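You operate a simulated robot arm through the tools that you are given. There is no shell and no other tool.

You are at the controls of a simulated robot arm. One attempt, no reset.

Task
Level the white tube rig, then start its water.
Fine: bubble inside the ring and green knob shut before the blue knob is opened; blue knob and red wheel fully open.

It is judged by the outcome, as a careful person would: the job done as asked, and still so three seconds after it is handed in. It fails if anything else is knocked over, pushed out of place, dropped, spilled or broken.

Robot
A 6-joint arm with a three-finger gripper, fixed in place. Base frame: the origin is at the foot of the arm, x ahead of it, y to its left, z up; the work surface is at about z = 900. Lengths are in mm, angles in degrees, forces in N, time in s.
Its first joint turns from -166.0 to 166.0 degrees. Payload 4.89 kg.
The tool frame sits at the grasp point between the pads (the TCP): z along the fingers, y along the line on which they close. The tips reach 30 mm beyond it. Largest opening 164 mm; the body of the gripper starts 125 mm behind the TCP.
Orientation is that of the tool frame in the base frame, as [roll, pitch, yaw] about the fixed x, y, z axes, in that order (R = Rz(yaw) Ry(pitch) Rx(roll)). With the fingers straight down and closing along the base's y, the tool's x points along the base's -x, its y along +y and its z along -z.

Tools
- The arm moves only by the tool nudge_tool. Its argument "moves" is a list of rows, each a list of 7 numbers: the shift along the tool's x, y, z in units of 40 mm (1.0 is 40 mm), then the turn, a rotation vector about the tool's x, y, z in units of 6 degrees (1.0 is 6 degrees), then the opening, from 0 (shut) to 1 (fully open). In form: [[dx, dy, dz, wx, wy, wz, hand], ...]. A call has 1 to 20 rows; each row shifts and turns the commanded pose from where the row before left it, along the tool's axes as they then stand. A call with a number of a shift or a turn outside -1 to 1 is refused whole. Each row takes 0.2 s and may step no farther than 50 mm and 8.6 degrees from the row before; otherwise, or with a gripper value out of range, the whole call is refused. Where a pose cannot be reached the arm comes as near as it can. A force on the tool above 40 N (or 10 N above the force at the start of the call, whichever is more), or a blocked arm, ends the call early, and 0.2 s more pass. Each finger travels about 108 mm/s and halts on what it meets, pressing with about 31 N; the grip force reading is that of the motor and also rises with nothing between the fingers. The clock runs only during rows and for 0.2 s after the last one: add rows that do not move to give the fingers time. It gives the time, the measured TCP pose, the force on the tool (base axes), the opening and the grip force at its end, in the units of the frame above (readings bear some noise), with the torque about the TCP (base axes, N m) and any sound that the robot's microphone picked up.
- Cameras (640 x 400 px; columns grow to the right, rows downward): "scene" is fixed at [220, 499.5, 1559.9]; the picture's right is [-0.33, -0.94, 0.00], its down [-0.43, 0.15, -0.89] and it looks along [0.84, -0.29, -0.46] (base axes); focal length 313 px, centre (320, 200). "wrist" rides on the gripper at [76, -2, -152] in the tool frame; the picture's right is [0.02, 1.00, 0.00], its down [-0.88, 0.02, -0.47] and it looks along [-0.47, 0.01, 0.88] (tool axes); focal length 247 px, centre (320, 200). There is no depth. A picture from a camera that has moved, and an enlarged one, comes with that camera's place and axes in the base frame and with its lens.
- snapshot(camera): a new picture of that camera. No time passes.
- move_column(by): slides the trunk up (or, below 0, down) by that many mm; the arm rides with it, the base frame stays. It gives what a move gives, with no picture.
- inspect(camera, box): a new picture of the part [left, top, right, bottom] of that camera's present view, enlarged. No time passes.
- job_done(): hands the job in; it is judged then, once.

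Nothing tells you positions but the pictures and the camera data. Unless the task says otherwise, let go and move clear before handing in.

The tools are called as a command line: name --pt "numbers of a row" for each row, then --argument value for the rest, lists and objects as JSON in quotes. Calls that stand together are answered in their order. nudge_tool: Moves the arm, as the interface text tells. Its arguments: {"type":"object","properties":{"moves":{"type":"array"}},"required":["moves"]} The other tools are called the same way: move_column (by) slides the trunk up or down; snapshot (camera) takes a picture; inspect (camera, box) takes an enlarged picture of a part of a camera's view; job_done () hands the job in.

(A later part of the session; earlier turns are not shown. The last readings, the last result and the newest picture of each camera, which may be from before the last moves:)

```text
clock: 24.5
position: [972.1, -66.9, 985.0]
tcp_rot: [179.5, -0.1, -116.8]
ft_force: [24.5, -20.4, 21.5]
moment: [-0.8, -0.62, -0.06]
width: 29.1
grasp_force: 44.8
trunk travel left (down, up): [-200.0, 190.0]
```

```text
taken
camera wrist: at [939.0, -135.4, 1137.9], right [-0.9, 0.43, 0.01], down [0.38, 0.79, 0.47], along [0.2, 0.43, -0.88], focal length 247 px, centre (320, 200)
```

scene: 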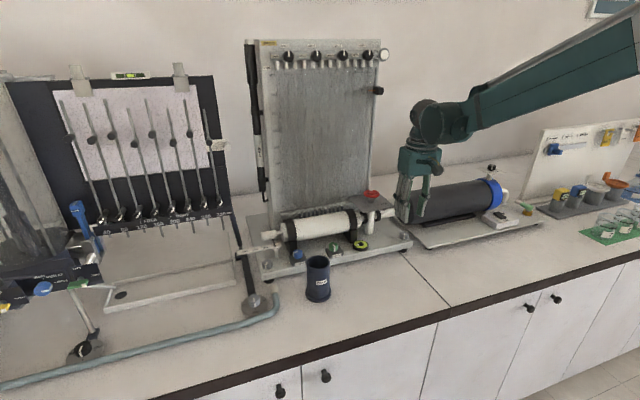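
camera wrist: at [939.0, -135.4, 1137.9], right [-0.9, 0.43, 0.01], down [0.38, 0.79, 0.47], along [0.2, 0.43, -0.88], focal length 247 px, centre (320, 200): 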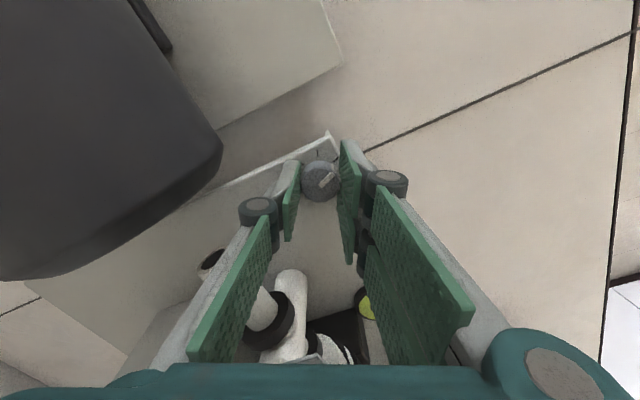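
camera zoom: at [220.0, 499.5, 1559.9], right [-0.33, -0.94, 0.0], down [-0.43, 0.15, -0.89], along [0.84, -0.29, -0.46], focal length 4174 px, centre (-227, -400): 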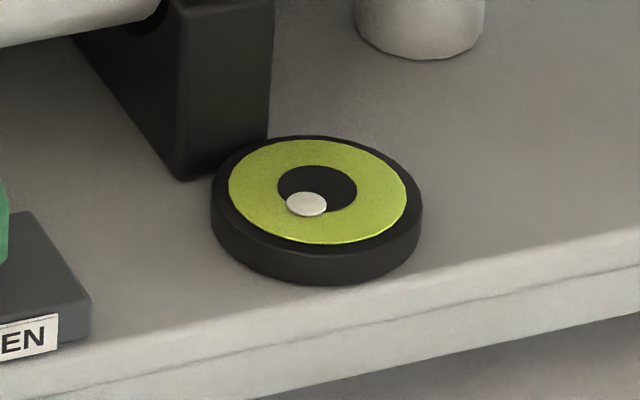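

The right screw is where I want it; the bubble's remaining offset matches what lowering the left corner should fix. I'll release, rise straight up, and travel toward the left screw to look at it.

nudge_tool --pt "0 0 0 0 0 0 0.26" --pt "0 0 0 0 0 0 0.26" --pt "0 0 0 0 0 0 0.26" --pt "0 0 -0.7 0 0 0 0.28" --pt "0 0 -0.8 0 0 0 0.28" --pt "0 0 -0.9 0 0 0 0.28" --pt "0 0 -0.9 0 0 0 0.28" --pt "0 0 -0.5 0 0 0 0.28" --pt "0 0 0 0 0 0 0.28"

inspect --camera "scene" --box '[337, 230, 385, 260]'

```text
clock: 26.5
position: [974.1, -67.3, 1138.5]
tcp_rot: [179.6, -0.3, -116.8]
ft_force: [-0.3, -0.6, 1.1]
moment: [-0.01, -0.06, 0.0]
width: 46.0
grasp_force: 0.0
trunk travel left (down, up): [-200.0, 190.0]
```

```text
13.33 times, centred on (361, 245) of scene
camera zoom: at [220.0, 499.5, 1559.9], right [-0.33, -0.94, 0.0], down [-0.43, 0.15, -0.89], along [0.84, -0.29, -0.46], focal length 4174 px, centre (-227, -400)
```

zoom: 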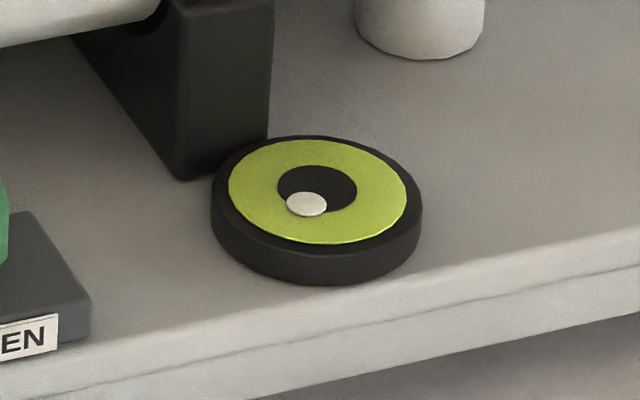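

nudge_tool --pt "-0.762 0.604 0 0 0 0 0.28" --pt "-0.762 0.604 0 0 0 0 0.28" --pt "-0.762 0.604 0 0 0 0 0.28" --pt "-0.762 0.604 0 0 0 0 0.28" --pt "-0.762 0.604 0 0 0 0 0.28" --pt "-0.762 0.604 0 0 0 0 0.28" --pt "-0.762 0.604 0 0 0 0 0.28" --pt "-0.762 0.604 0 0 0 0 0.28" --pt "-0.762 0.604 0 0 0 0 0.28" --pt "-0.762 0.604 0 0 0 0 0.28" --pt "-0.762 0.604 0 0 0 0 0.28" --pt "-0.762 0.604 0 0 0 0 0.28" --pt "0 0 0 0 0 1 0.28" --pt "0 0 0 0 0 1 0.28" --pt "0 0 0 0 0 0 0.28"

snapshot --camera "wrist"

snapshot --camera "scene"

```text
clock: 29.7
position: [877.1, 390.3, 1139.4]
tcp_rot: [179.5, -0.3, -128.8]
ft_force: [-0.4, -0.4, 0.0]
moment: [0.02, 0.05, 0.02]
width: 45.9
grasp_force: 0.0
trunk travel left (down, up): [-200.0, 190.0]
```

```text
taken
camera wrist: at [831.1, 329.5, 1291.4], right [-0.79, 0.61, 0.01], down [0.54, 0.7, 0.47], along [0.28, 0.38, -0.88], focal length 247 px, centre (320, 200)
```

wrist: 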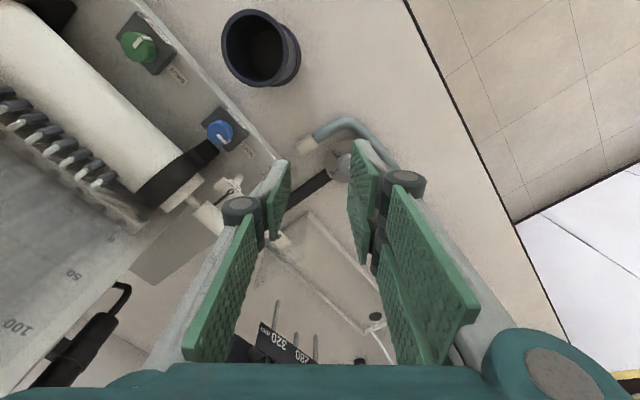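

```text
taken
```

scene: 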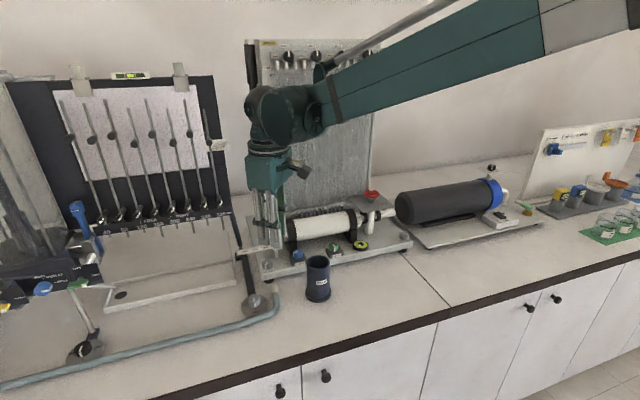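

nudge_tool --pt "0 0 0 0 0 0.83 0.28" --pt "0 0 0 0 0 0.83 0.28" --pt "0 0 0 0 0 0.83 0.28" --pt "0 0 0 0 0 0.83 0.28" --pt "0 0 0 0 -1 0 0.28" --pt "0 0 0 0 -1 0 0.28" --pt "0 0 0 0 -1 0 0.28" --pt "0 0 0 0 -1 0 0.28" --pt "0 0 0 0 0 0 0.28"

snapshot --camera "wrist"

```text
clock: 31.7
position: [877.6, 390.6, 1138.7]
tcp_rot: [179.7, 23.8, -148.8]
ft_force: [0.0, -1.5, 0.9]
moment: [0.03, -0.02, 0.01]
width: 46.0
grasp_force: 0.1
trunk travel left (down, up): [-200.0, 190.0]
```

```text
taken
camera wrist: at [766.3, 321.3, 1247.2], right [-0.54, 0.84, 0.0], down [0.52, 0.33, 0.79], along [0.67, 0.42, -0.62], focal length 247 px, centre (320, 200)
```

wrist: 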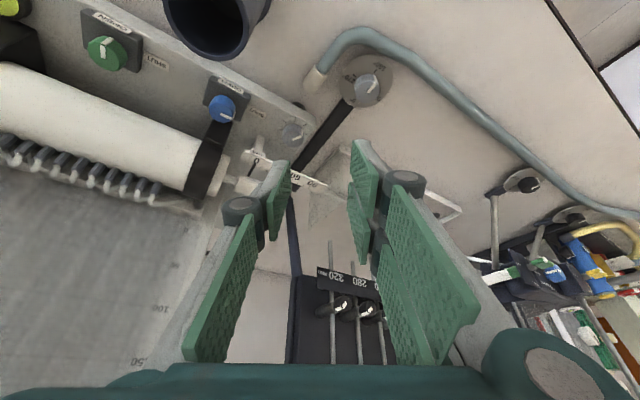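

inspect --camera "wrist" --box '[210, 100, 370, 200]'

inspect --camera "scene" --box '[230, 200, 330, 290]'

```text
4.00 times, centred on (290, 150) of wrist
camera zoom: at [766.3, 321.3, 1247.2], right [-0.54, 0.84, 0.0], down [0.52, 0.33, 0.79], along [0.67, 0.42, -0.62], focal length 988 px, centre (440, 400)
```

zoom: 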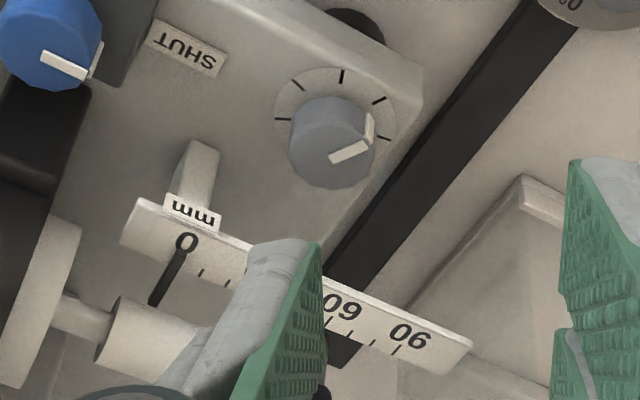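

```text
4.44 times, centred on (280, 245) of scene
camera zoom: at [220.0, 499.5, 1559.9], right [-0.33, -0.94, 0.0], down [-0.43, 0.15, -0.89], along [0.84, -0.29, -0.46], focal length 1392 px, centre (498, 0)
```

zoom: 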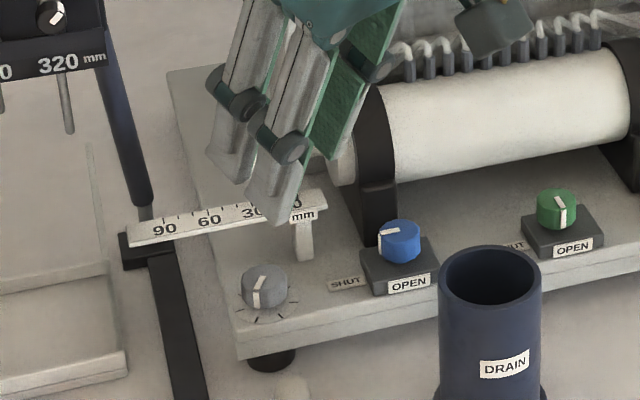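

Left screw is at about (970,403), top z ≈ 966, with the ruler edge at x ≈ 994–1000, z ≈ 990–1000 behind it. I'll use a smaller 13° lean so the fingertips clear the plate and the ruler, and go to a pre-approach point.

nudge_tool --pt "0 0 0 0 0.9 0 0.28" --pt "0 0 0 0 0.9 0 0.28" --pt "0 0 0 -0.19 0 -0.81 0.28" --pt "-0.243 -0.28 0.657 0 0 0 0.25" --pt "-0.243 -0.28 0.657 0 0 0 0.25" --pt "-0.243 -0.28 0.657 0 0 0 0.25" --pt "-0.243 -0.28 0.657 0 0 0 0.25" --pt "0 0 0 0 0 0 0.25"

snapshot --camera "wrist"

inspect --camera "scene" --box '[230, 200, 330, 290]'

```text
clock: 33.5
position: [953.4, 393.9, 1042.3]
tcp_rot: [179.8, 12.8, -143.9]
ft_force: [0.6, 1.0, -0.3]
moment: [-0.03, 0.04, 0.04]
width: 40.9
grasp_force: 0.0
trunk travel left (down, up): [-200.0, 190.0]
```

```text
taken
camera wrist: at [866.3, 328.3, 1173.3], right [-0.61, 0.79, 0.0], down [0.6, 0.46, 0.66], along [0.52, 0.4, -0.75], focal length 247 px, centre (320, 200)
```

wrist: 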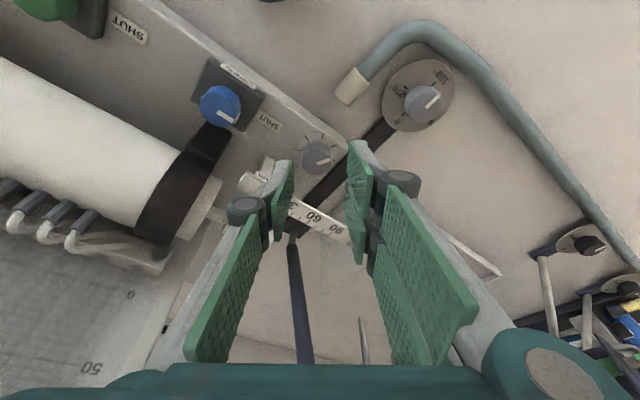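

```text
4.44 times, centred on (280, 245) of scene
camera zoom: at [220.0, 499.5, 1559.9], right [-0.33, -0.94, 0.0], down [-0.43, 0.15, -0.89], along [0.84, -0.29, -0.46], focal length 1392 px, centre (498, 0)
```

zoom: 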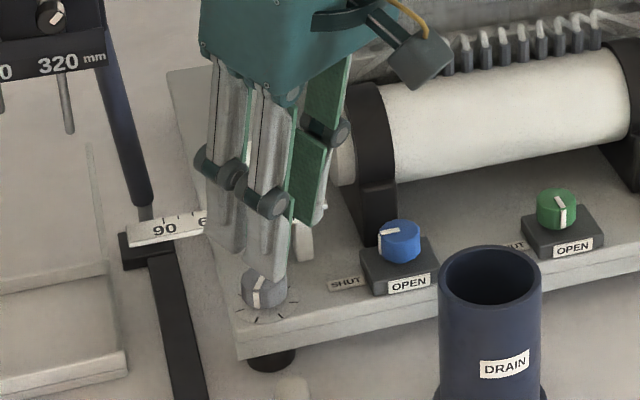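

inspect --camera "wrist" --box '[240, 110, 400, 260]'

```text
2.67 times, centred on (320, 185) of wrist
camera zoom: at [866.3, 328.3, 1173.3], right [-0.61, 0.79, 0.0], down [0.6, 0.46, 0.66], along [0.52, 0.4, -0.75], focal length 659 px, centre (320, 240)
```

zoom: 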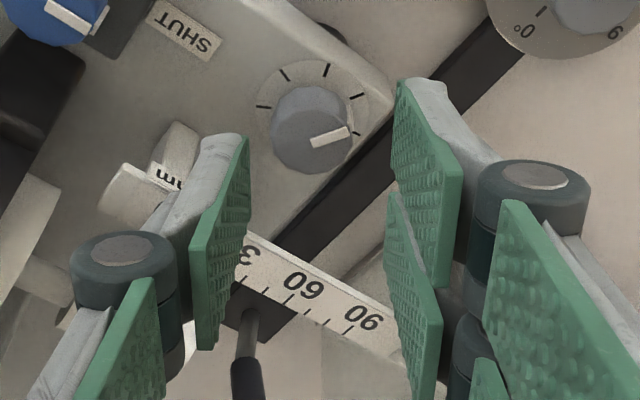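

Knob centre in the tool frame is (-2.6,-2.9,79). I'll centre and descend along the tool axis.

nudge_tool --pt "-0.02 -0.0725 0.3 0 0 0 0.24" --pt "0 0 0.4 0 0 0 0.24" --pt "0 0 0.35 0 0 0 0.24" --pt "0 0 0.2 0 0 0 0.24" --pt "0 0 0 0 0 0 0.24"

inspect --camera "wrist" --box '[240, 110, 400, 260]'

inspect --camera "scene" --box '[230, 200, 330, 290]'

```text
clock: 34.7
position: [965.1, 396.0, 995.1]
tcp_rot: [179.7, 12.8, -143.9]
ft_force: [-0.8, -0.7, -0.2]
moment: [-0.01, 0.03, -0.01]
width: 39.6
grasp_force: 0.1
trunk travel left (down, up): [-200.0, 190.0]
```

```text
2.67 times, centred on (320, 185) of wrist
camera zoom: at [879.2, 330.7, 1126.6], right [-0.61, 0.79, 0.0], down [0.6, 0.46, 0.66], along [0.52, 0.4, -0.75], focal length 659 px, centre (320, 240)
```

zoom: 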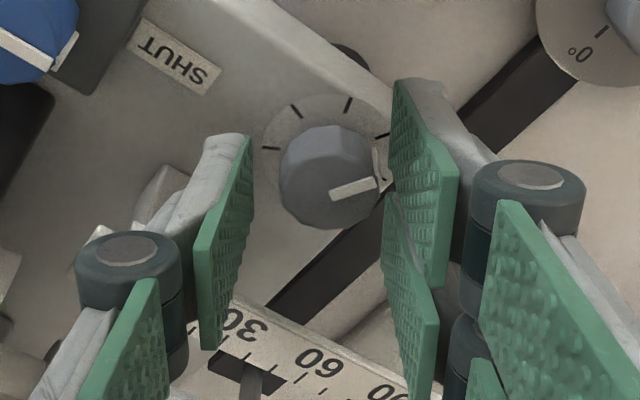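

```text
4.44 times, centred on (280, 245) of scene
camera zoom: at [220.0, 499.5, 1559.9], right [-0.33, -0.94, 0.0], down [-0.43, 0.15, -0.89], along [0.84, -0.29, -0.46], focal length 1392 px, centre (498, 0)
```

zoom: 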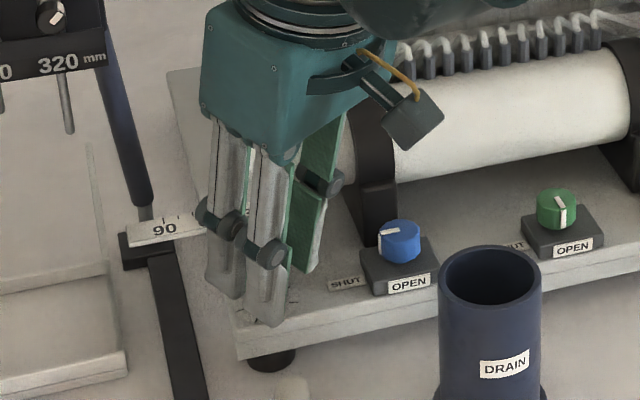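

nudge_tool --pt "0.07 0.045 0.1 0 0 0 0.24" --pt "0 0 0.1 0 0 0 0.24" --pt "0 0 0 0 0 0 0.24"

inspect --camera "wrist" --box '[240, 110, 400, 260]'

```text
clock: 35.5
position: [964.6, 397.5, 986.5]
tcp_rot: [179.7, 12.8, -143.8]
ft_force: [0.1, -0.3, 0.6]
moment: [-0.01, 0.0, -0.01]
width: 39.4
grasp_force: 0.1
trunk travel left (down, up): [-200.0, 190.0]
```

```text
2.67 times, centred on (320, 185) of wrist
camera zoom: at [877.3, 332.6, 1118.1], right [-0.61, 0.79, 0.0], down [0.6, 0.46, 0.66], along [0.52, 0.4, -0.75], focal length 659 px, centre (320, 240)
```

zoom: 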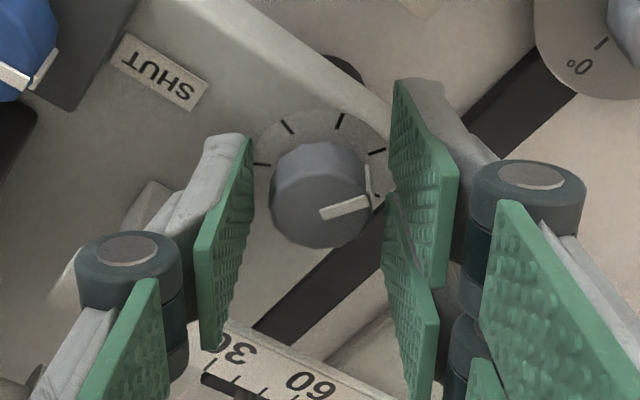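

Centred and clear. Close on the left screw.

nudge_tool --pt "0 0 0 0 0 0 0.18" --pt "0 0 0 0 0 0 0.12" --pt "0 0 0 0 0 0 0.12" --pt "0 0 0 0 0 0 0.12"

```text
clock: 36.5
position: [963.1, 399.3, 987.5]
tcp_rot: [179.7, 12.8, -143.8]
ft_force: [-3.2, 4.9, -1.0]
moment: [0.1, 0.09, 0.05]
width: 29.3
grasp_force: 44.8
trunk travel left (down, up): [-200.0, 190.0]
```

nudge_tool --pt "0 0.01 0 0.133 0 0.585 0.12" --pt "0 0.01 0 0.133 0 0.585 0.12" --pt "0 0.01 0 0.133 0 0.585 0.12" --pt "0 0.01 0 0.133 0 0.585 0.12" --pt "0 0 0 0 0 0 0.12"

inspect --camera "scene" --box '[337, 230, 385, 260]'

inspect --camera "wrist" --box '[240, 110, 400, 260]'

```text
clock: 37.7
position: [962.7, 402.0, 987.6]
tcp_rot: [179.7, 12.8, -158.2]
ft_force: [8.9, 32.2, 11.6]
moment: [0.87, -0.62, 0.27]
width: 29.1
grasp_force: 44.5
trunk travel left (down, up): [-200.0, 190.0]
```

```text
13.33 times, centred on (361, 245) of scene
camera zoom: at [220.0, 499.5, 1559.9], right [-0.33, -0.94, 0.0], down [-0.43, 0.15, -0.89], along [0.84, -0.29, -0.46], focal length 4174 px, centre (-227, -400)
```

zoom: 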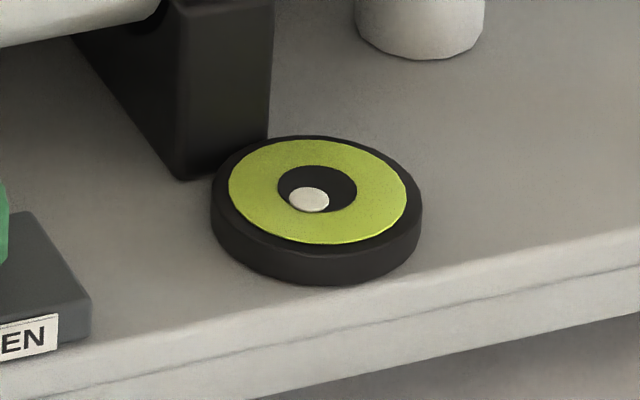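

```text
2.67 times, centred on (320, 185) of wrist
camera zoom: at [862.0, 358.6, 1118.2], right [-0.39, 0.92, 0.0], down [0.69, 0.3, 0.66], along [0.6, 0.26, -0.75], focal length 659 px, centre (320, 240)
```

zoom: 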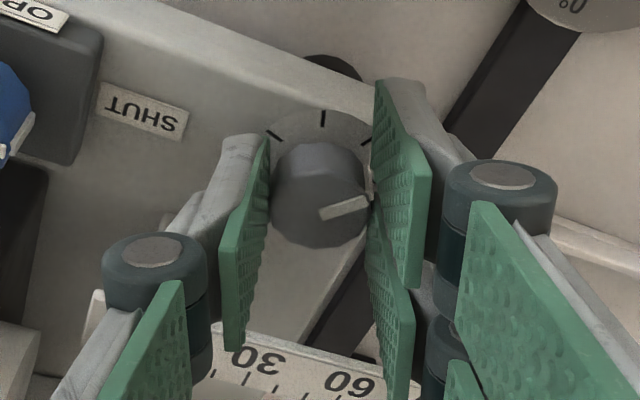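

The bubble is moving toward centre as predicted. Relieve the side load and continue clockwise.

nudge_tool --pt "0 0.035 0 0 0 0 0.12" --pt "0 0.01 0 0.133 0 0.585 0.12" --pt "0 0.01 0 0.133 0 0.585 0.12" --pt "0 0.01 0 0.133 0 0.585 0.12" --pt "0 0 0 0 0 0 0.12"

inspect --camera "scene" --box '[337, 230, 385, 260]'

```text
clock: 38.9
position: [961.4, 401.9, 986.4]
tcp_rot: [179.7, 12.7, -169.1]
ft_force: [23.6, 26.7, 17.6]
moment: [0.73, -0.68, 0.24]
width: 29.1
grasp_force: 44.9
trunk travel left (down, up): [-200.0, 190.0]
```

```text
13.33 times, centred on (361, 245) of scene
camera zoom: at [220.0, 499.5, 1559.9], right [-0.33, -0.94, 0.0], down [-0.43, 0.15, -0.89], along [0.84, -0.29, -0.46], focal length 4174 px, centre (-227, -400)
```

zoom: 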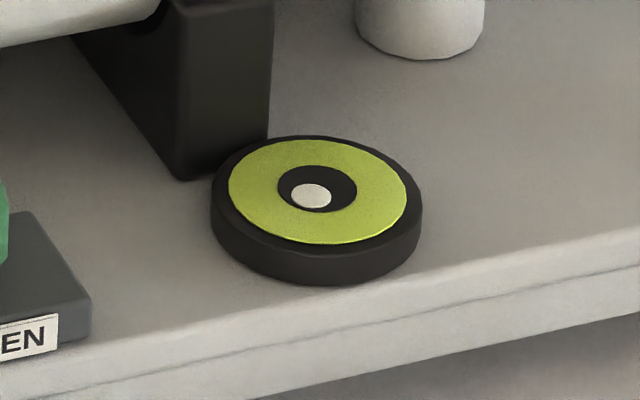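

The bubble is now just inside; about 25° more should centre it. Release and rewind the hand for a second grip.

nudge_tool --pt "0 0 0 0 0 0 0.24" --pt "0 0 0 0 0 0 0.24" --pt "0 0 0 0 0 0 0.24" --pt "0 0 0 0 0 0 0.24"

inspect --camera "wrist" --box '[240, 110, 400, 260]'

```text
clock: 39.9
position: [961.6, 402.0, 987.4]
tcp_rot: [179.8, 12.9, -169.1]
ft_force: [0.1, 0.1, 0.0]
moment: [-0.02, 0.01, -0.01]
width: 39.4
grasp_force: 0.1
trunk travel left (down, up): [-200.0, 190.0]
```

```text
2.67 times, centred on (320, 185) of wrist
camera zoom: at [855.0, 378.9, 1118.3], right [-0.21, 0.98, 0.0], down [0.74, 0.16, 0.66], along [0.64, 0.14, -0.76], focal length 659 px, centre (320, 240)
```

zoom: 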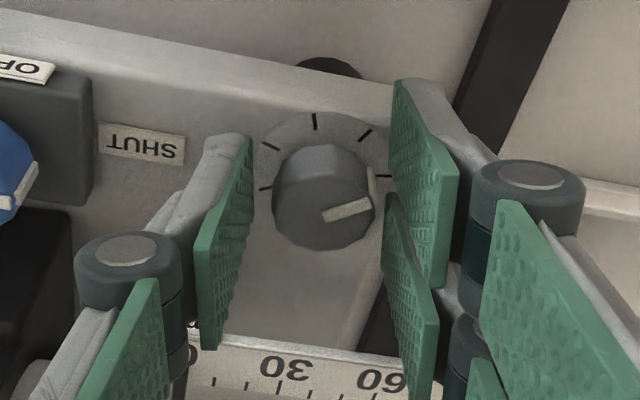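

nudge_tool --pt "0 -0.015 0 -0.192 0 -0.845 0.24" --pt "0 -0.015 0 -0.192 0 -0.845 0.24" --pt "0 -0.015 0 -0.192 0 -0.845 0.24" --pt "0 -0.015 0 -0.192 0 -0.845 0.24" --pt "0 -0.015 0 -0.192 0 -0.845 0.24" --pt "0 0 0 0 0 0 0.24"

inspect --camera "wrist" --box '[240, 110, 400, 260]'

```text
clock: 41.3
position: [961.4, 398.6, 987.9]
tcp_rot: [179.7, 12.7, -143.0]
ft_force: [-0.1, -0.1, -0.9]
moment: [-0.01, 0.03, -0.03]
width: 39.7
grasp_force: 0.1
trunk travel left (down, up): [-200.0, 190.0]
```

```text
2.67 times, centred on (320, 185) of wrist
camera zoom: at [877.2, 331.8, 1118.4], right [-0.62, 0.78, 0.0], down [0.59, 0.47, 0.66], along [0.52, 0.41, -0.75], focal length 659 px, centre (320, 240)
```

zoom: 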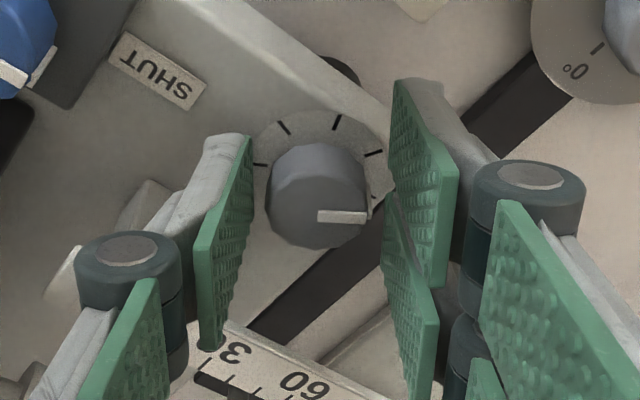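

nudge_tool --pt "0 0 0 0 0 0 0.18" --pt "0 0 0 0 0 0 0.12" --pt "0 0 0 0 0 0 0.12" --pt "0 0 0 0 0 0 0.12"

```text
clock: 42.3
position: [963.4, 398.2, 987.2]
tcp_rot: [179.8, 12.7, -143.0]
ft_force: [6.8, -7.6, 0.7]
moment: [-0.22, -0.21, -0.12]
width: 29.5
grasp_force: 44.6
trunk travel left (down, up): [-200.0, 190.0]
```

nudge_tool --pt "0 0.005 0 0.133 0 0.585 0.12" --pt "0 0.012 0 0.133 0 0.585 0.12" --pt "0 0.015 0 0.133 0 0.585 0.12" --pt "0 0.015 0 0.133 0 0.585 0.12" --pt "0 0.02 0 0 0 0 0.12"

inspect --camera "scene" --box '[337, 230, 385, 260]'

```text
clock: 43.5
position: [961.9, 401.0, 987.3]
tcp_rot: [179.7, 12.9, -157.5]
ft_force: [19.4, -1.3, 3.5]
moment: [0.1, -0.9, -0.1]
width: 29.3
grasp_force: 44.7
trunk travel left (down, up): [-200.0, 190.0]
```

```text
13.33 times, centred on (361, 245) of scene
camera zoom: at [220.0, 499.5, 1559.9], right [-0.33, -0.94, 0.0], down [-0.43, 0.15, -0.89], along [0.84, -0.29, -0.46], focal length 4174 px, centre (-227, -400)
```

zoom: 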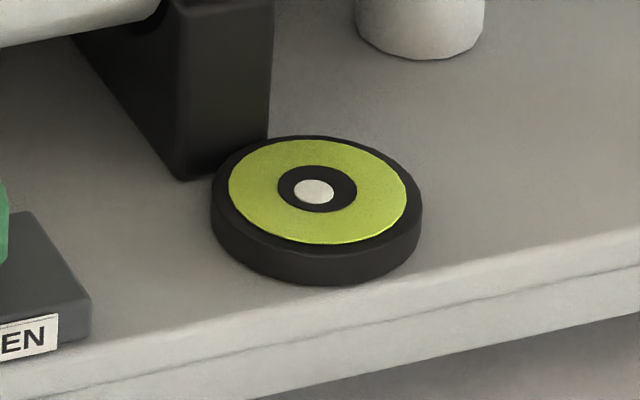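

Nearly centred. A last ~7° nudge clockwise.

nudge_tool --pt "0 0.012 0 0.133 0 0.585 0.12" --pt "0 0.012 0 0.133 0 0.585 0.12" --pt "0 0 0 0 0 0 0.12"

inspect --camera "scene" --box '[337, 230, 385, 260]'

```text
clock: 44.3
position: [961.6, 402.6, 986.1]
tcp_rot: [179.7, 12.7, -164.6]
ft_force: [28.4, 1.1, 8.5]
moment: [-0.04, -0.91, -0.06]
width: 29.4
grasp_force: 44.8
trunk travel left (down, up): [-200.0, 190.0]
```

```text
13.33 times, centred on (361, 245) of scene
camera zoom: at [220.0, 499.5, 1559.9], right [-0.33, -0.94, 0.0], down [-0.43, 0.15, -0.89], along [0.84, -0.29, -0.46], focal length 4174 px, centre (-227, -400)
```

zoom: 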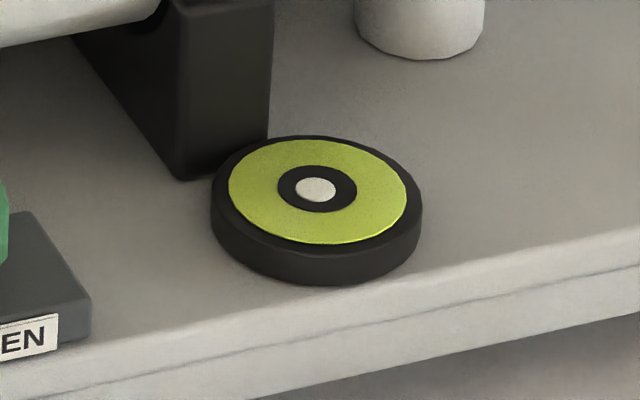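

The bubble is centred. Release and back off along the tool axis, then re-check the bubble.

nudge_tool --pt "0 0 0 0 0 0 0.24" --pt "0 0 0 0 0 0 0.24" --pt "0 0 0 0 0 0 0.24" --pt "0 0 -0.4 0 0 0 0.24" --pt "0 0 -0.7 0 0 0 0.24" --pt "0 0 -0.9 0 0 0 0.24" --pt "0 0 -0.9 0 0 0 0.26" --pt "0 0 0 0 0 0 0.26"

inspect --camera "scene" --box '[337, 230, 385, 260]'

snapshot --camera "wrist"

```text
clock: 46.1
position: [935.5, 394.2, 1102.3]
tcp_rot: [179.7, 12.8, -164.6]
ft_force: [-1.1, -1.1, 1.2]
moment: [0.02, -0.06, 0.02]
width: 42.8
grasp_force: 0.0
trunk travel left (down, up): [-200.0, 190.0]
```

```text
13.33 times, centred on (361, 245) of scene
camera zoom: at [220.0, 499.5, 1559.9], right [-0.33, -0.94, 0.0], down [-0.43, 0.15, -0.89], along [0.84, -0.29, -0.46], focal length 4174 px, centre (-227, -400)
```

zoom: 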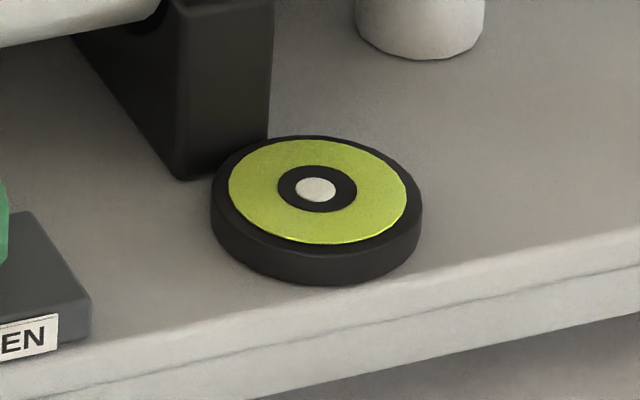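

```text
taken
camera wrist: at [832.6, 364.5, 1233.6], right [-0.29, 0.96, 0.0], down [0.72, 0.22, 0.66], along [0.63, 0.19, -0.75], focal length 247 px, centre (320, 200)
```

wrist: 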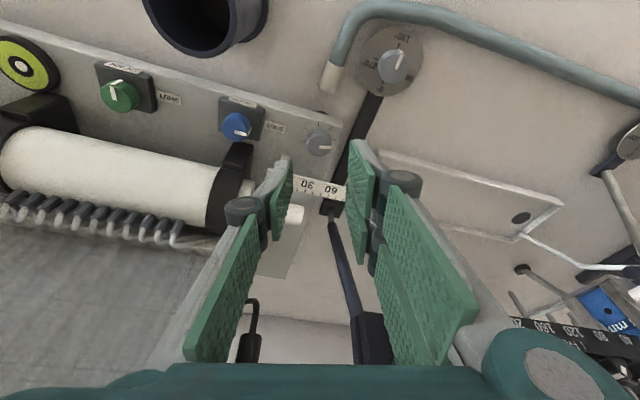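

Level is done. Next is the green knob: untilt, turn the hand for a 90° clockwise travel, and move over it to look.

nudge_tool --pt "0 0 0 0 0.71 0 0.28" --pt "0 0 0 0 0.71 0 0.28" --pt "0 0 0 0 0.71 0 0.28" --pt "0 0 0 0 0 -0.993 0.28" --pt "0 0 0 0 0 -0.993 0.28" --pt "0 0 0 0 0 -0.993 0.28" --pt "0 0 0 0 0 -0.993 0.28" --pt "0 0 0 0 0 -0.993 0.28" --pt "0 0 0 0 0 -0.993 0.28" --pt "0 0 0 0 0 -0.993 0.28" --pt "0 0 0 0 0 -0.993 0.28" --pt "0 0 0 0 0 -0.993 0.28" --pt "0 0 0 0 0 -0.993 0.28" --pt "0.96 -0.28 0.1 0 0 0 0.28" --pt "0.96 -0.28 0.1 0 0 0 0.28" --pt "0.96 -0.28 0.1 0 0 0 0.28" --pt "0.96 -0.28 0.1 0 0 0 0.28" --pt "0.96 -0.28 0.1 0 0 0 0.28" --pt "0 0 0 0 0 0 0.28"

snapshot --camera "wrist"

inspect --camera "scene" --box '[280, 170, 380, 270]'

```text
clock: 50.1
position: [939.9, 194.0, 1081.7]
tcp_rot: [179.8, 0.2, -104.9]
ft_force: [0.2, 0.3, 0.2]
moment: [0.1, 0.02, -0.01]
width: 45.8
grasp_force: 0.0
trunk travel left (down, up): [-200.0, 190.0]
```

```text
taken
camera wrist: at [922.1, 118.9, 1233.4], right [-0.97, 0.24, 0.0], down [0.21, 0.85, 0.48], along [0.11, 0.46, -0.88], focal length 247 px, centre (320, 200)
```

wrist: 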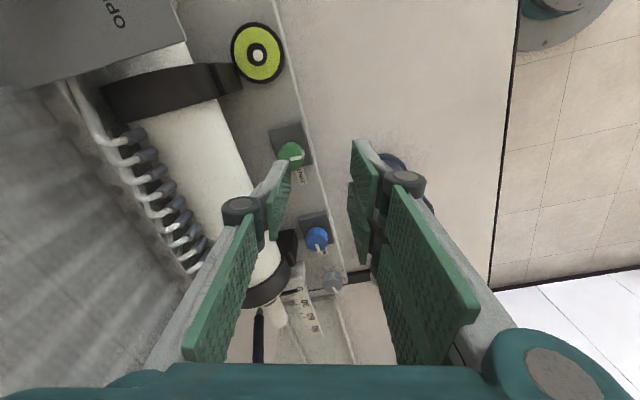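

```text
4.00 times, centred on (330, 220) of scene
camera zoom: at [220.0, 499.5, 1559.9], right [-0.33, -0.94, 0.0], down [-0.43, 0.15, -0.89], along [0.84, -0.29, -0.46], focal length 1252 px, centre (280, 120)
```

zoom: 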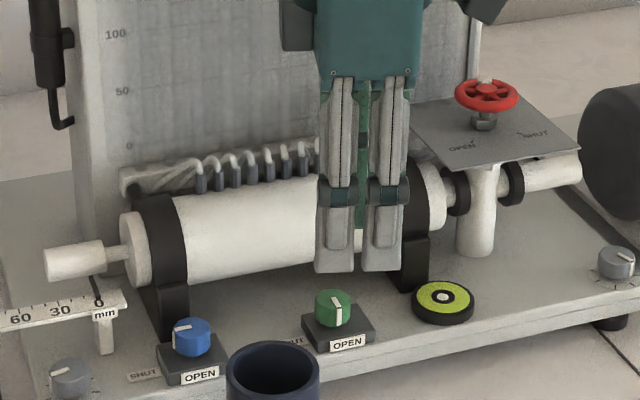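

inspect --camera "wrist" --box '[250, 120, 370, 200]'

inspect --camera "scene" --box '[310, 225, 358, 265]'

```text
5.00 times, centred on (310, 160) of wrist
camera zoom: at [922.1, 118.9, 1233.4], right [-0.97, 0.24, 0.0], down [0.21, 0.85, 0.48], along [0.11, 0.46, -0.88], focal length 1235 px, centre (370, 400)
```

zoom: 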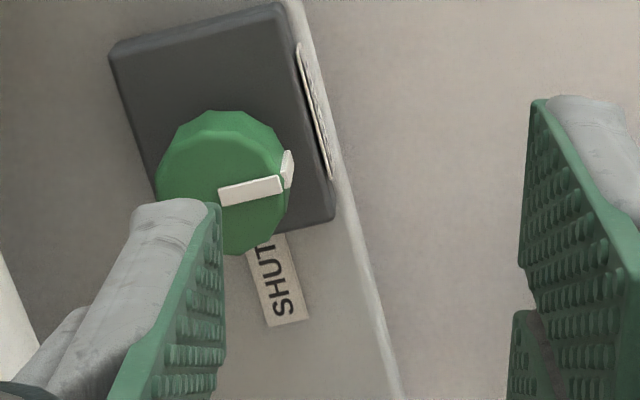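

```text
10.00 times, centred on (334, 245) of scene
camera zoom: at [220.0, 499.5, 1559.9], right [-0.33, -0.94, 0.0], down [-0.43, 0.15, -0.89], along [0.84, -0.29, -0.46], focal length 3131 px, centre (180, -250)
```

zoom: 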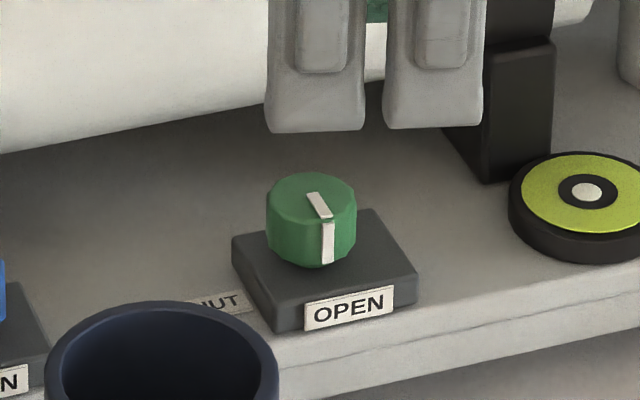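

Green knob axis ≈ (972,193.5), top z ≈ 981, block top ≈ 965. Move over it, then check centring before going down.

nudge_tool --pt "-0.195 -0.78 0 0 0 0 0.28" --pt "0 0 0.7 0 0 0 0.28" --pt "0 0 0.6 0 0 0 0.28" --pt "0 0 0 0 0 0 0.28"

inspect --camera "wrist" --box '[240, 110, 400, 260]'

```text
clock: 51.1
position: [971.9, 196.1, 1025.9]
tcp_rot: [179.8, 0.1, -105.1]
ft_force: [0.7, 0.0, -0.2]
moment: [0.02, 0.09, -0.02]
width: 46.1
grasp_force: 0.0
trunk travel left (down, up): [-200.0, 190.0]
```

```text
2.67 times, centred on (320, 185) of wrist
camera zoom: at [953.3, 122.0, 1178.7], right [-0.97, 0.24, 0.0], down [0.21, 0.85, 0.48], along [0.11, 0.46, -0.88], focal length 659 px, centre (320, 240)
```

zoom: 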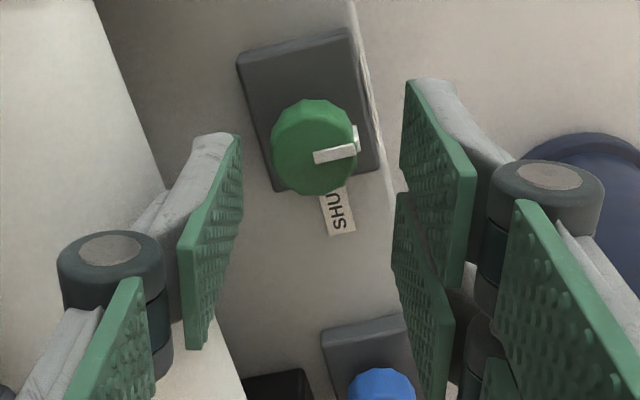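

nudge_tool --pt "0.035 -0.045 0.35 0 0 0 0.28" --pt "0 0 0.35 0 0 0 0.28" --pt "0 0 0 0 0 0 0.28"

inspect --camera "wrist" --box '[240, 110, 400, 260]'

```text
clock: 51.9
position: [972.5, 193.2, 999.4]
tcp_rot: [179.8, 0.2, -104.9]
ft_force: [-11.7, 0.7, 7.6]
moment: [-0.09, -0.5, -0.08]
width: 41.3
grasp_force: 0.0
trunk travel left (down, up): [-200.0, 190.0]
```

```text
2.67 times, centred on (320, 185) of wrist
camera zoom: at [954.3, 118.8, 1152.1], right [-0.97, 0.24, 0.0], down [0.21, 0.85, 0.48], along [0.11, 0.46, -0.88], focal length 659 px, centre (320, 240)
```

zoom: 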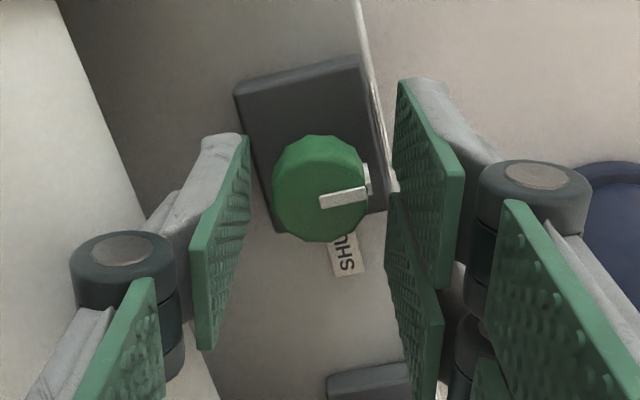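

The single finger's knuckle brushed the tube behind the knob. I'll lift off, turn the hand so the fingers close more sideways with a slight lean, and retry.

nudge_tool --pt "0 0.1 -0.3 0 0 0 0.28" --pt "0 0.2 -0.8 0 0 0 0.28" --pt "0 0 -0.3 0 0 0 0.28" --pt "0 0 0 0 0 0.92 0.28" --pt "0 0 0 0 0 0.92 0.28" --pt "0 0 0 0 0 0.92 0.28" --pt "0 0 0 0 0 0.92 0.28" --pt "0 0 0 0 0 0.92 0.28" --pt "0 0 0 0 0 0.92 0.28" --pt "0 0 0 0 -0.67 0 0.26" --pt "0 0 0 0 -0.67 0 0.26" --pt "0 0 0 0 0 0 0.26"

snapshot --camera "wrist"

inspect --camera "scene" --box '[280, 170, 380, 270]'

```text
clock: 54.5
position: [962.6, 195.6, 1054.2]
tcp_rot: [179.8, 8.3, -138.1]
ft_force: [-0.5, 0.1, -0.9]
moment: [0.01, -0.02, -0.02]
width: 42.6
grasp_force: 0.0
trunk travel left (down, up): [-200.0, 190.0]
```

```text
taken
camera wrist: at [891.5, 129.0, 1195.2], right [-0.68, 0.73, 0.0], down [0.59, 0.55, 0.59], along [0.43, 0.41, -0.8], focal length 247 px, centre (320, 200)
```

wrist: 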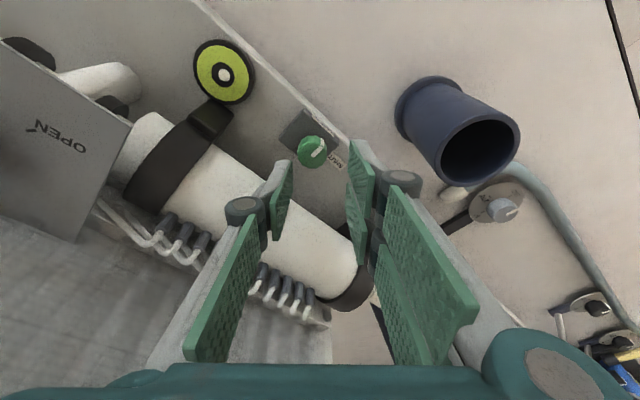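

```text
4.00 times, centred on (330, 220) of scene
camera zoom: at [220.0, 499.5, 1559.9], right [-0.33, -0.94, 0.0], down [-0.43, 0.15, -0.89], along [0.84, -0.29, -0.46], focal length 1252 px, centre (280, 120)
```

zoom: 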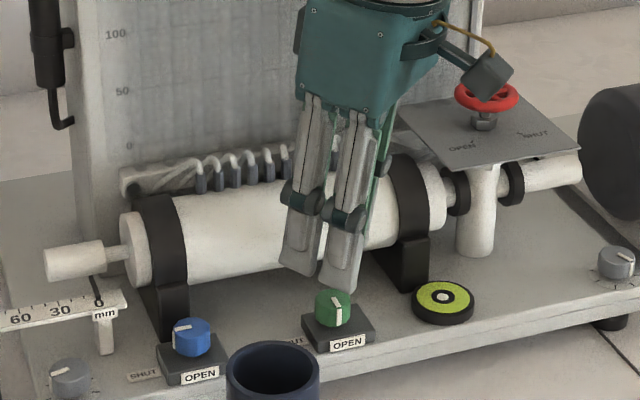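

nudge_tool --pt "0.14 -0.2 0.3 0 0 0 0.26" --pt "0 0 0.4 0 0 0 0.26" --pt "0 0 0 0 0 0 0.26"

inspect --camera "wrist" --box '[240, 110, 400, 260]'

```text
clock: 55.3
position: [965.2, 188.2, 1026.5]
tcp_rot: [179.7, 8.0, -138.0]
ft_force: [0.6, 0.1, -1.7]
moment: [0.0, 0.03, -0.06]
width: 42.6
grasp_force: 0.0
trunk travel left (down, up): [-200.0, 190.0]
```

```text
2.67 times, centred on (320, 185) of wrist
camera zoom: at [894.4, 122.2, 1167.3], right [-0.68, 0.73, 0.0], down [0.59, 0.55, 0.59], along [0.43, 0.41, -0.81], focal length 659 px, centre (320, 240)
```

zoom: 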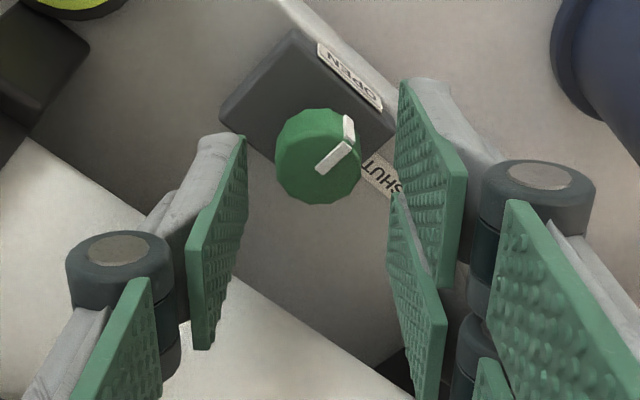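

nudge_tool --pt "-0.02 -0.025 0.35 0 0 0 0.25" --pt "0 0 0.3 0 0 0 0.25" --pt "0 0 0 0 0 0 0.25"

inspect --camera "wrist" --box '[240, 110, 400, 260]'

inspect --camera "scene" --box '[290, 200, 370, 270]'

```text
clock: 56.1
position: [969.3, 191.6, 1001.3]
tcp_rot: [179.7, 8.2, -138.1]
ft_force: [0.0, -0.6, -0.3]
moment: [0.03, 0.06, -0.03]
width: 40.8
grasp_force: 0.1
trunk travel left (down, up): [-200.0, 190.0]
```

```text
2.67 times, centred on (320, 185) of wrist
camera zoom: at [898.2, 125.3, 1140.5], right [-0.68, 0.73, 0.0], down [0.59, 0.55, 0.59], along [0.43, 0.41, -0.81], focal length 659 px, centre (320, 240)
```

zoom: 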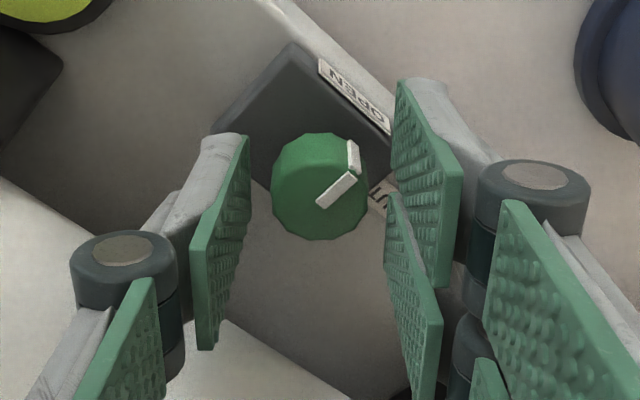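

```text
5.71 times, centred on (330, 235) of scene
camera zoom: at [220.0, 499.5, 1559.9], right [-0.33, -0.94, 0.0], down [-0.43, 0.15, -0.89], along [0.84, -0.29, -0.46], focal length 1789 px, centre (263, 0)
```

zoom: 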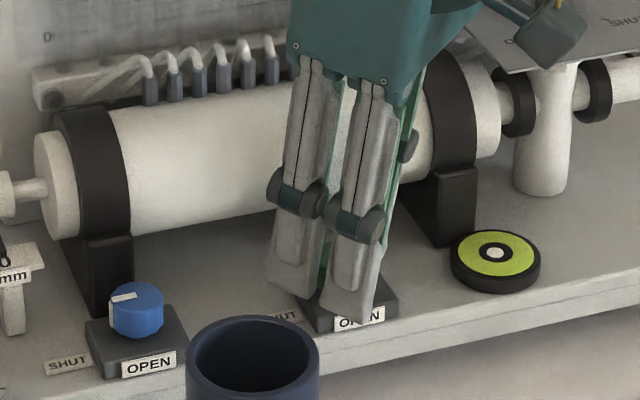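

Clear and centred. Grip the green knob.

nudge_tool --pt "0 0 0 0 0 0 0.18" --pt "0 0 0 0 0 0 0.11" --pt "0 0 0 0 0 0 0.11" --pt "0 0 0 0 0 0 0.11"

inspect --camera "wrist" --box '[240, 110, 400, 260]'

```text
clock: 57.1
position: [969.9, 191.9, 1000.0]
tcp_rot: [179.8, 8.1, -138.1]
ft_force: [1.6, -0.7, -1.7]
moment: [0.02, -0.1, -0.01]
width: 27.1
grasp_force: 44.6
trunk travel left (down, up): [-200.0, 190.0]
```

```text
2.67 times, centred on (320, 185) of wrist
camera zoom: at [898.1, 125.2, 1140.6], right [-0.68, 0.73, 0.0], down [0.59, 0.55, 0.59], along [0.43, 0.41, -0.81], focal length 659 px, centre (320, 240)
```

zoom: 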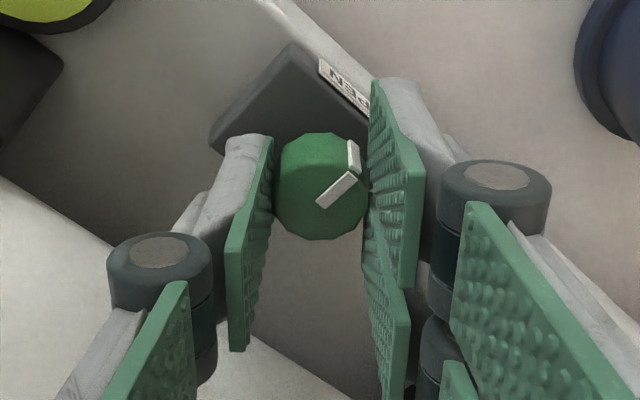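

nudge_tool --pt "0 0.007 0 0.099 0 0.693 0.11" --pt "0 0.007 0 0.099 0 0.693 0.11" --pt "0 0.007 0 0.099 0 0.693 0.11" --pt "0 0.007 0 0.099 0 0.693 0.11" --pt "0 0.007 0 0.099 0 0.693 0.11" --pt "0 0 0 0 0 0 0.11"

inspect --camera "wrist" --box '[240, 110, 400, 260]'

```text
clock: 58.5
position: [968.7, 194.2, 1000.5]
tcp_rot: [179.7, 7.9, -159.1]
ft_force: [-28.7, 6.4, -23.3]
moment: [-0.14, 0.88, 0.06]
width: 26.9
grasp_force: 44.9
trunk travel left (down, up): [-200.0, 190.0]
```

```text
2.67 times, centred on (320, 185) of wrist
camera zoom: at [879.3, 157.0, 1141.1], right [-0.38, 0.93, 0.0], down [0.75, 0.3, 0.59], along [0.55, 0.22, -0.81], focal length 659 px, centre (320, 240)
```

zoom: 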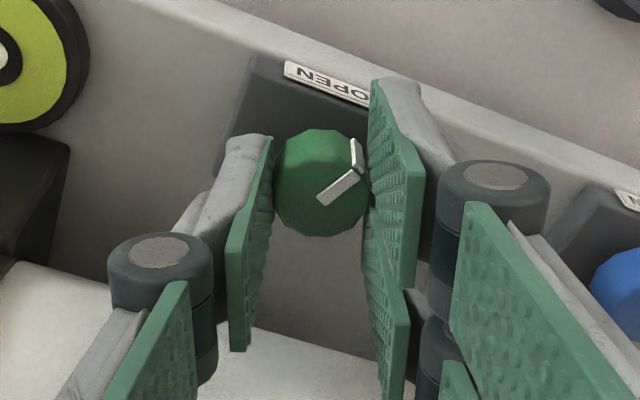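

nudge_tool --pt "0.03 0.0 0.02 0 0 0 0.11" --pt "0 0.007 0 0.099 0 0.693 0.11" --pt "0.005 0.007 0.003 0.099 0 0.693 0.11" --pt "0.005 0.007 0.003 0.099 0 0.693 0.11" --pt "0.005 0.007 0.003 0.099 0 0.693 0.11" --pt "0 0 0 0 0 0 0.11"

inspect --camera "wrist" --box '[240, 110, 400, 260]'

```text
clock: 59.8
position: [968.7, 196.0, 1002.1]
tcp_rot: [179.6, 8.2, -175.8]
ft_force: [1.3, 5.9, 12.5]
moment: [0.27, 0.23, 0.01]
width: 26.7
grasp_force: 45.2
trunk travel left (down, up): [-200.0, 190.0]
stopped in row 6: the force on the tool passed its limit at 49 N (the readings are from after the stop); the commanded pose is now the measured one
```

```text
2.67 times, centred on (320, 185) of wrist
camera zoom: at [871.9, 185.3, 1140.8], right [-0.09, 1.0, 0.0], down [0.8, 0.07, 0.59], along [0.59, 0.06, -0.81], focal length 659 px, centre (320, 240)
```

zoom: 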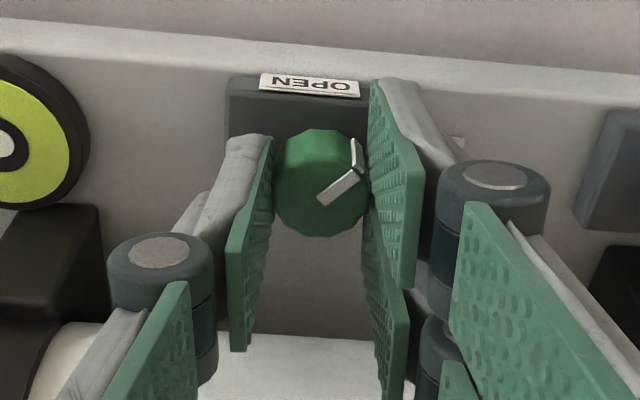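

The knob is about 45° of the way. Release, rewind, regrip for the rest.

nudge_tool --pt "0 0 0 0 0 0 0.25" --pt "0 0 0 0 0 0 0.25" --pt "0 0 0 0 0 0 0.25" --pt "0 0 0 0 0 0 0.25"

inspect --camera "wrist" --box '[240, 110, 400, 260]'

```text
clock: 60.8
position: [969.1, 194.5, 999.9]
tcp_rot: [179.8, 8.1, -176.0]
ft_force: [1.4, 0.2, 1.3]
moment: [0.0, 0.0, -0.01]
width: 40.9
grasp_force: 0.0
trunk travel left (down, up): [-200.0, 190.0]
```

```text
2.67 times, centred on (320, 185) of wrist
camera zoom: at [872.3, 184.6, 1140.2], right [-0.09, 1.0, 0.0], down [0.8, 0.07, 0.59], along [0.59, 0.06, -0.81], focal length 659 px, centre (320, 240)
```

zoom: 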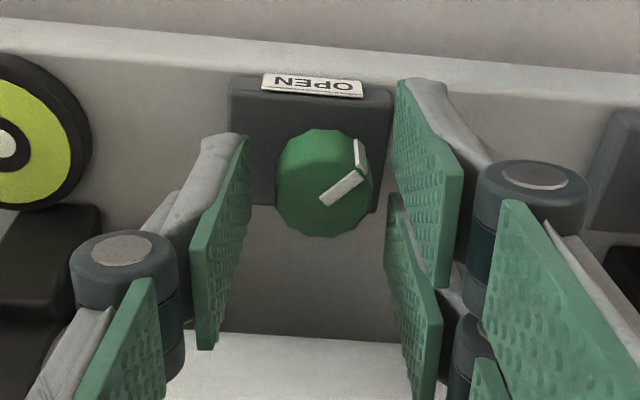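

nudge_tool --pt "0 0.01 0 -0.127 0 -0.891 0.25" --pt "0 -0.009 0 -0.127 0 -0.891 0.25" --pt "0 -0.009 0 -0.127 0 -0.891 0.25" --pt "0 -0.009 0 -0.127 0 -0.891 0.25" --pt "0 -0.009 0 -0.127 0 -0.891 0.25" --pt "0 -0.009 0 -0.127 0 -0.891 0.25" --pt "0 -0.009 0 -0.127 0 -0.891 0.25" --pt "0 0 0 0 0 0 0.25"

inspect --camera "wrist" --box '[240, 110, 400, 260]'

```text
clock: 62.6
position: [970.0, 192.2, 1000.4]
tcp_rot: [179.7, 8.2, -137.9]
ft_force: [-0.7, 0.3, -0.1]
moment: [-0.02, 0.0, -0.04]
width: 40.9
grasp_force: 0.0
trunk travel left (down, up): [-200.0, 190.0]
```

```text
2.67 times, centred on (320, 185) of wrist
camera zoom: at [899.4, 125.6, 1140.2], right [-0.69, 0.73, 0.0], down [0.59, 0.55, 0.6], along [0.43, 0.41, -0.8], focal length 659 px, centre (320, 240)
```

zoom: 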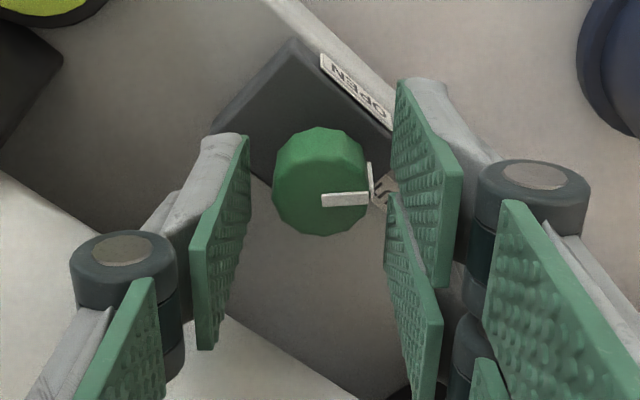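

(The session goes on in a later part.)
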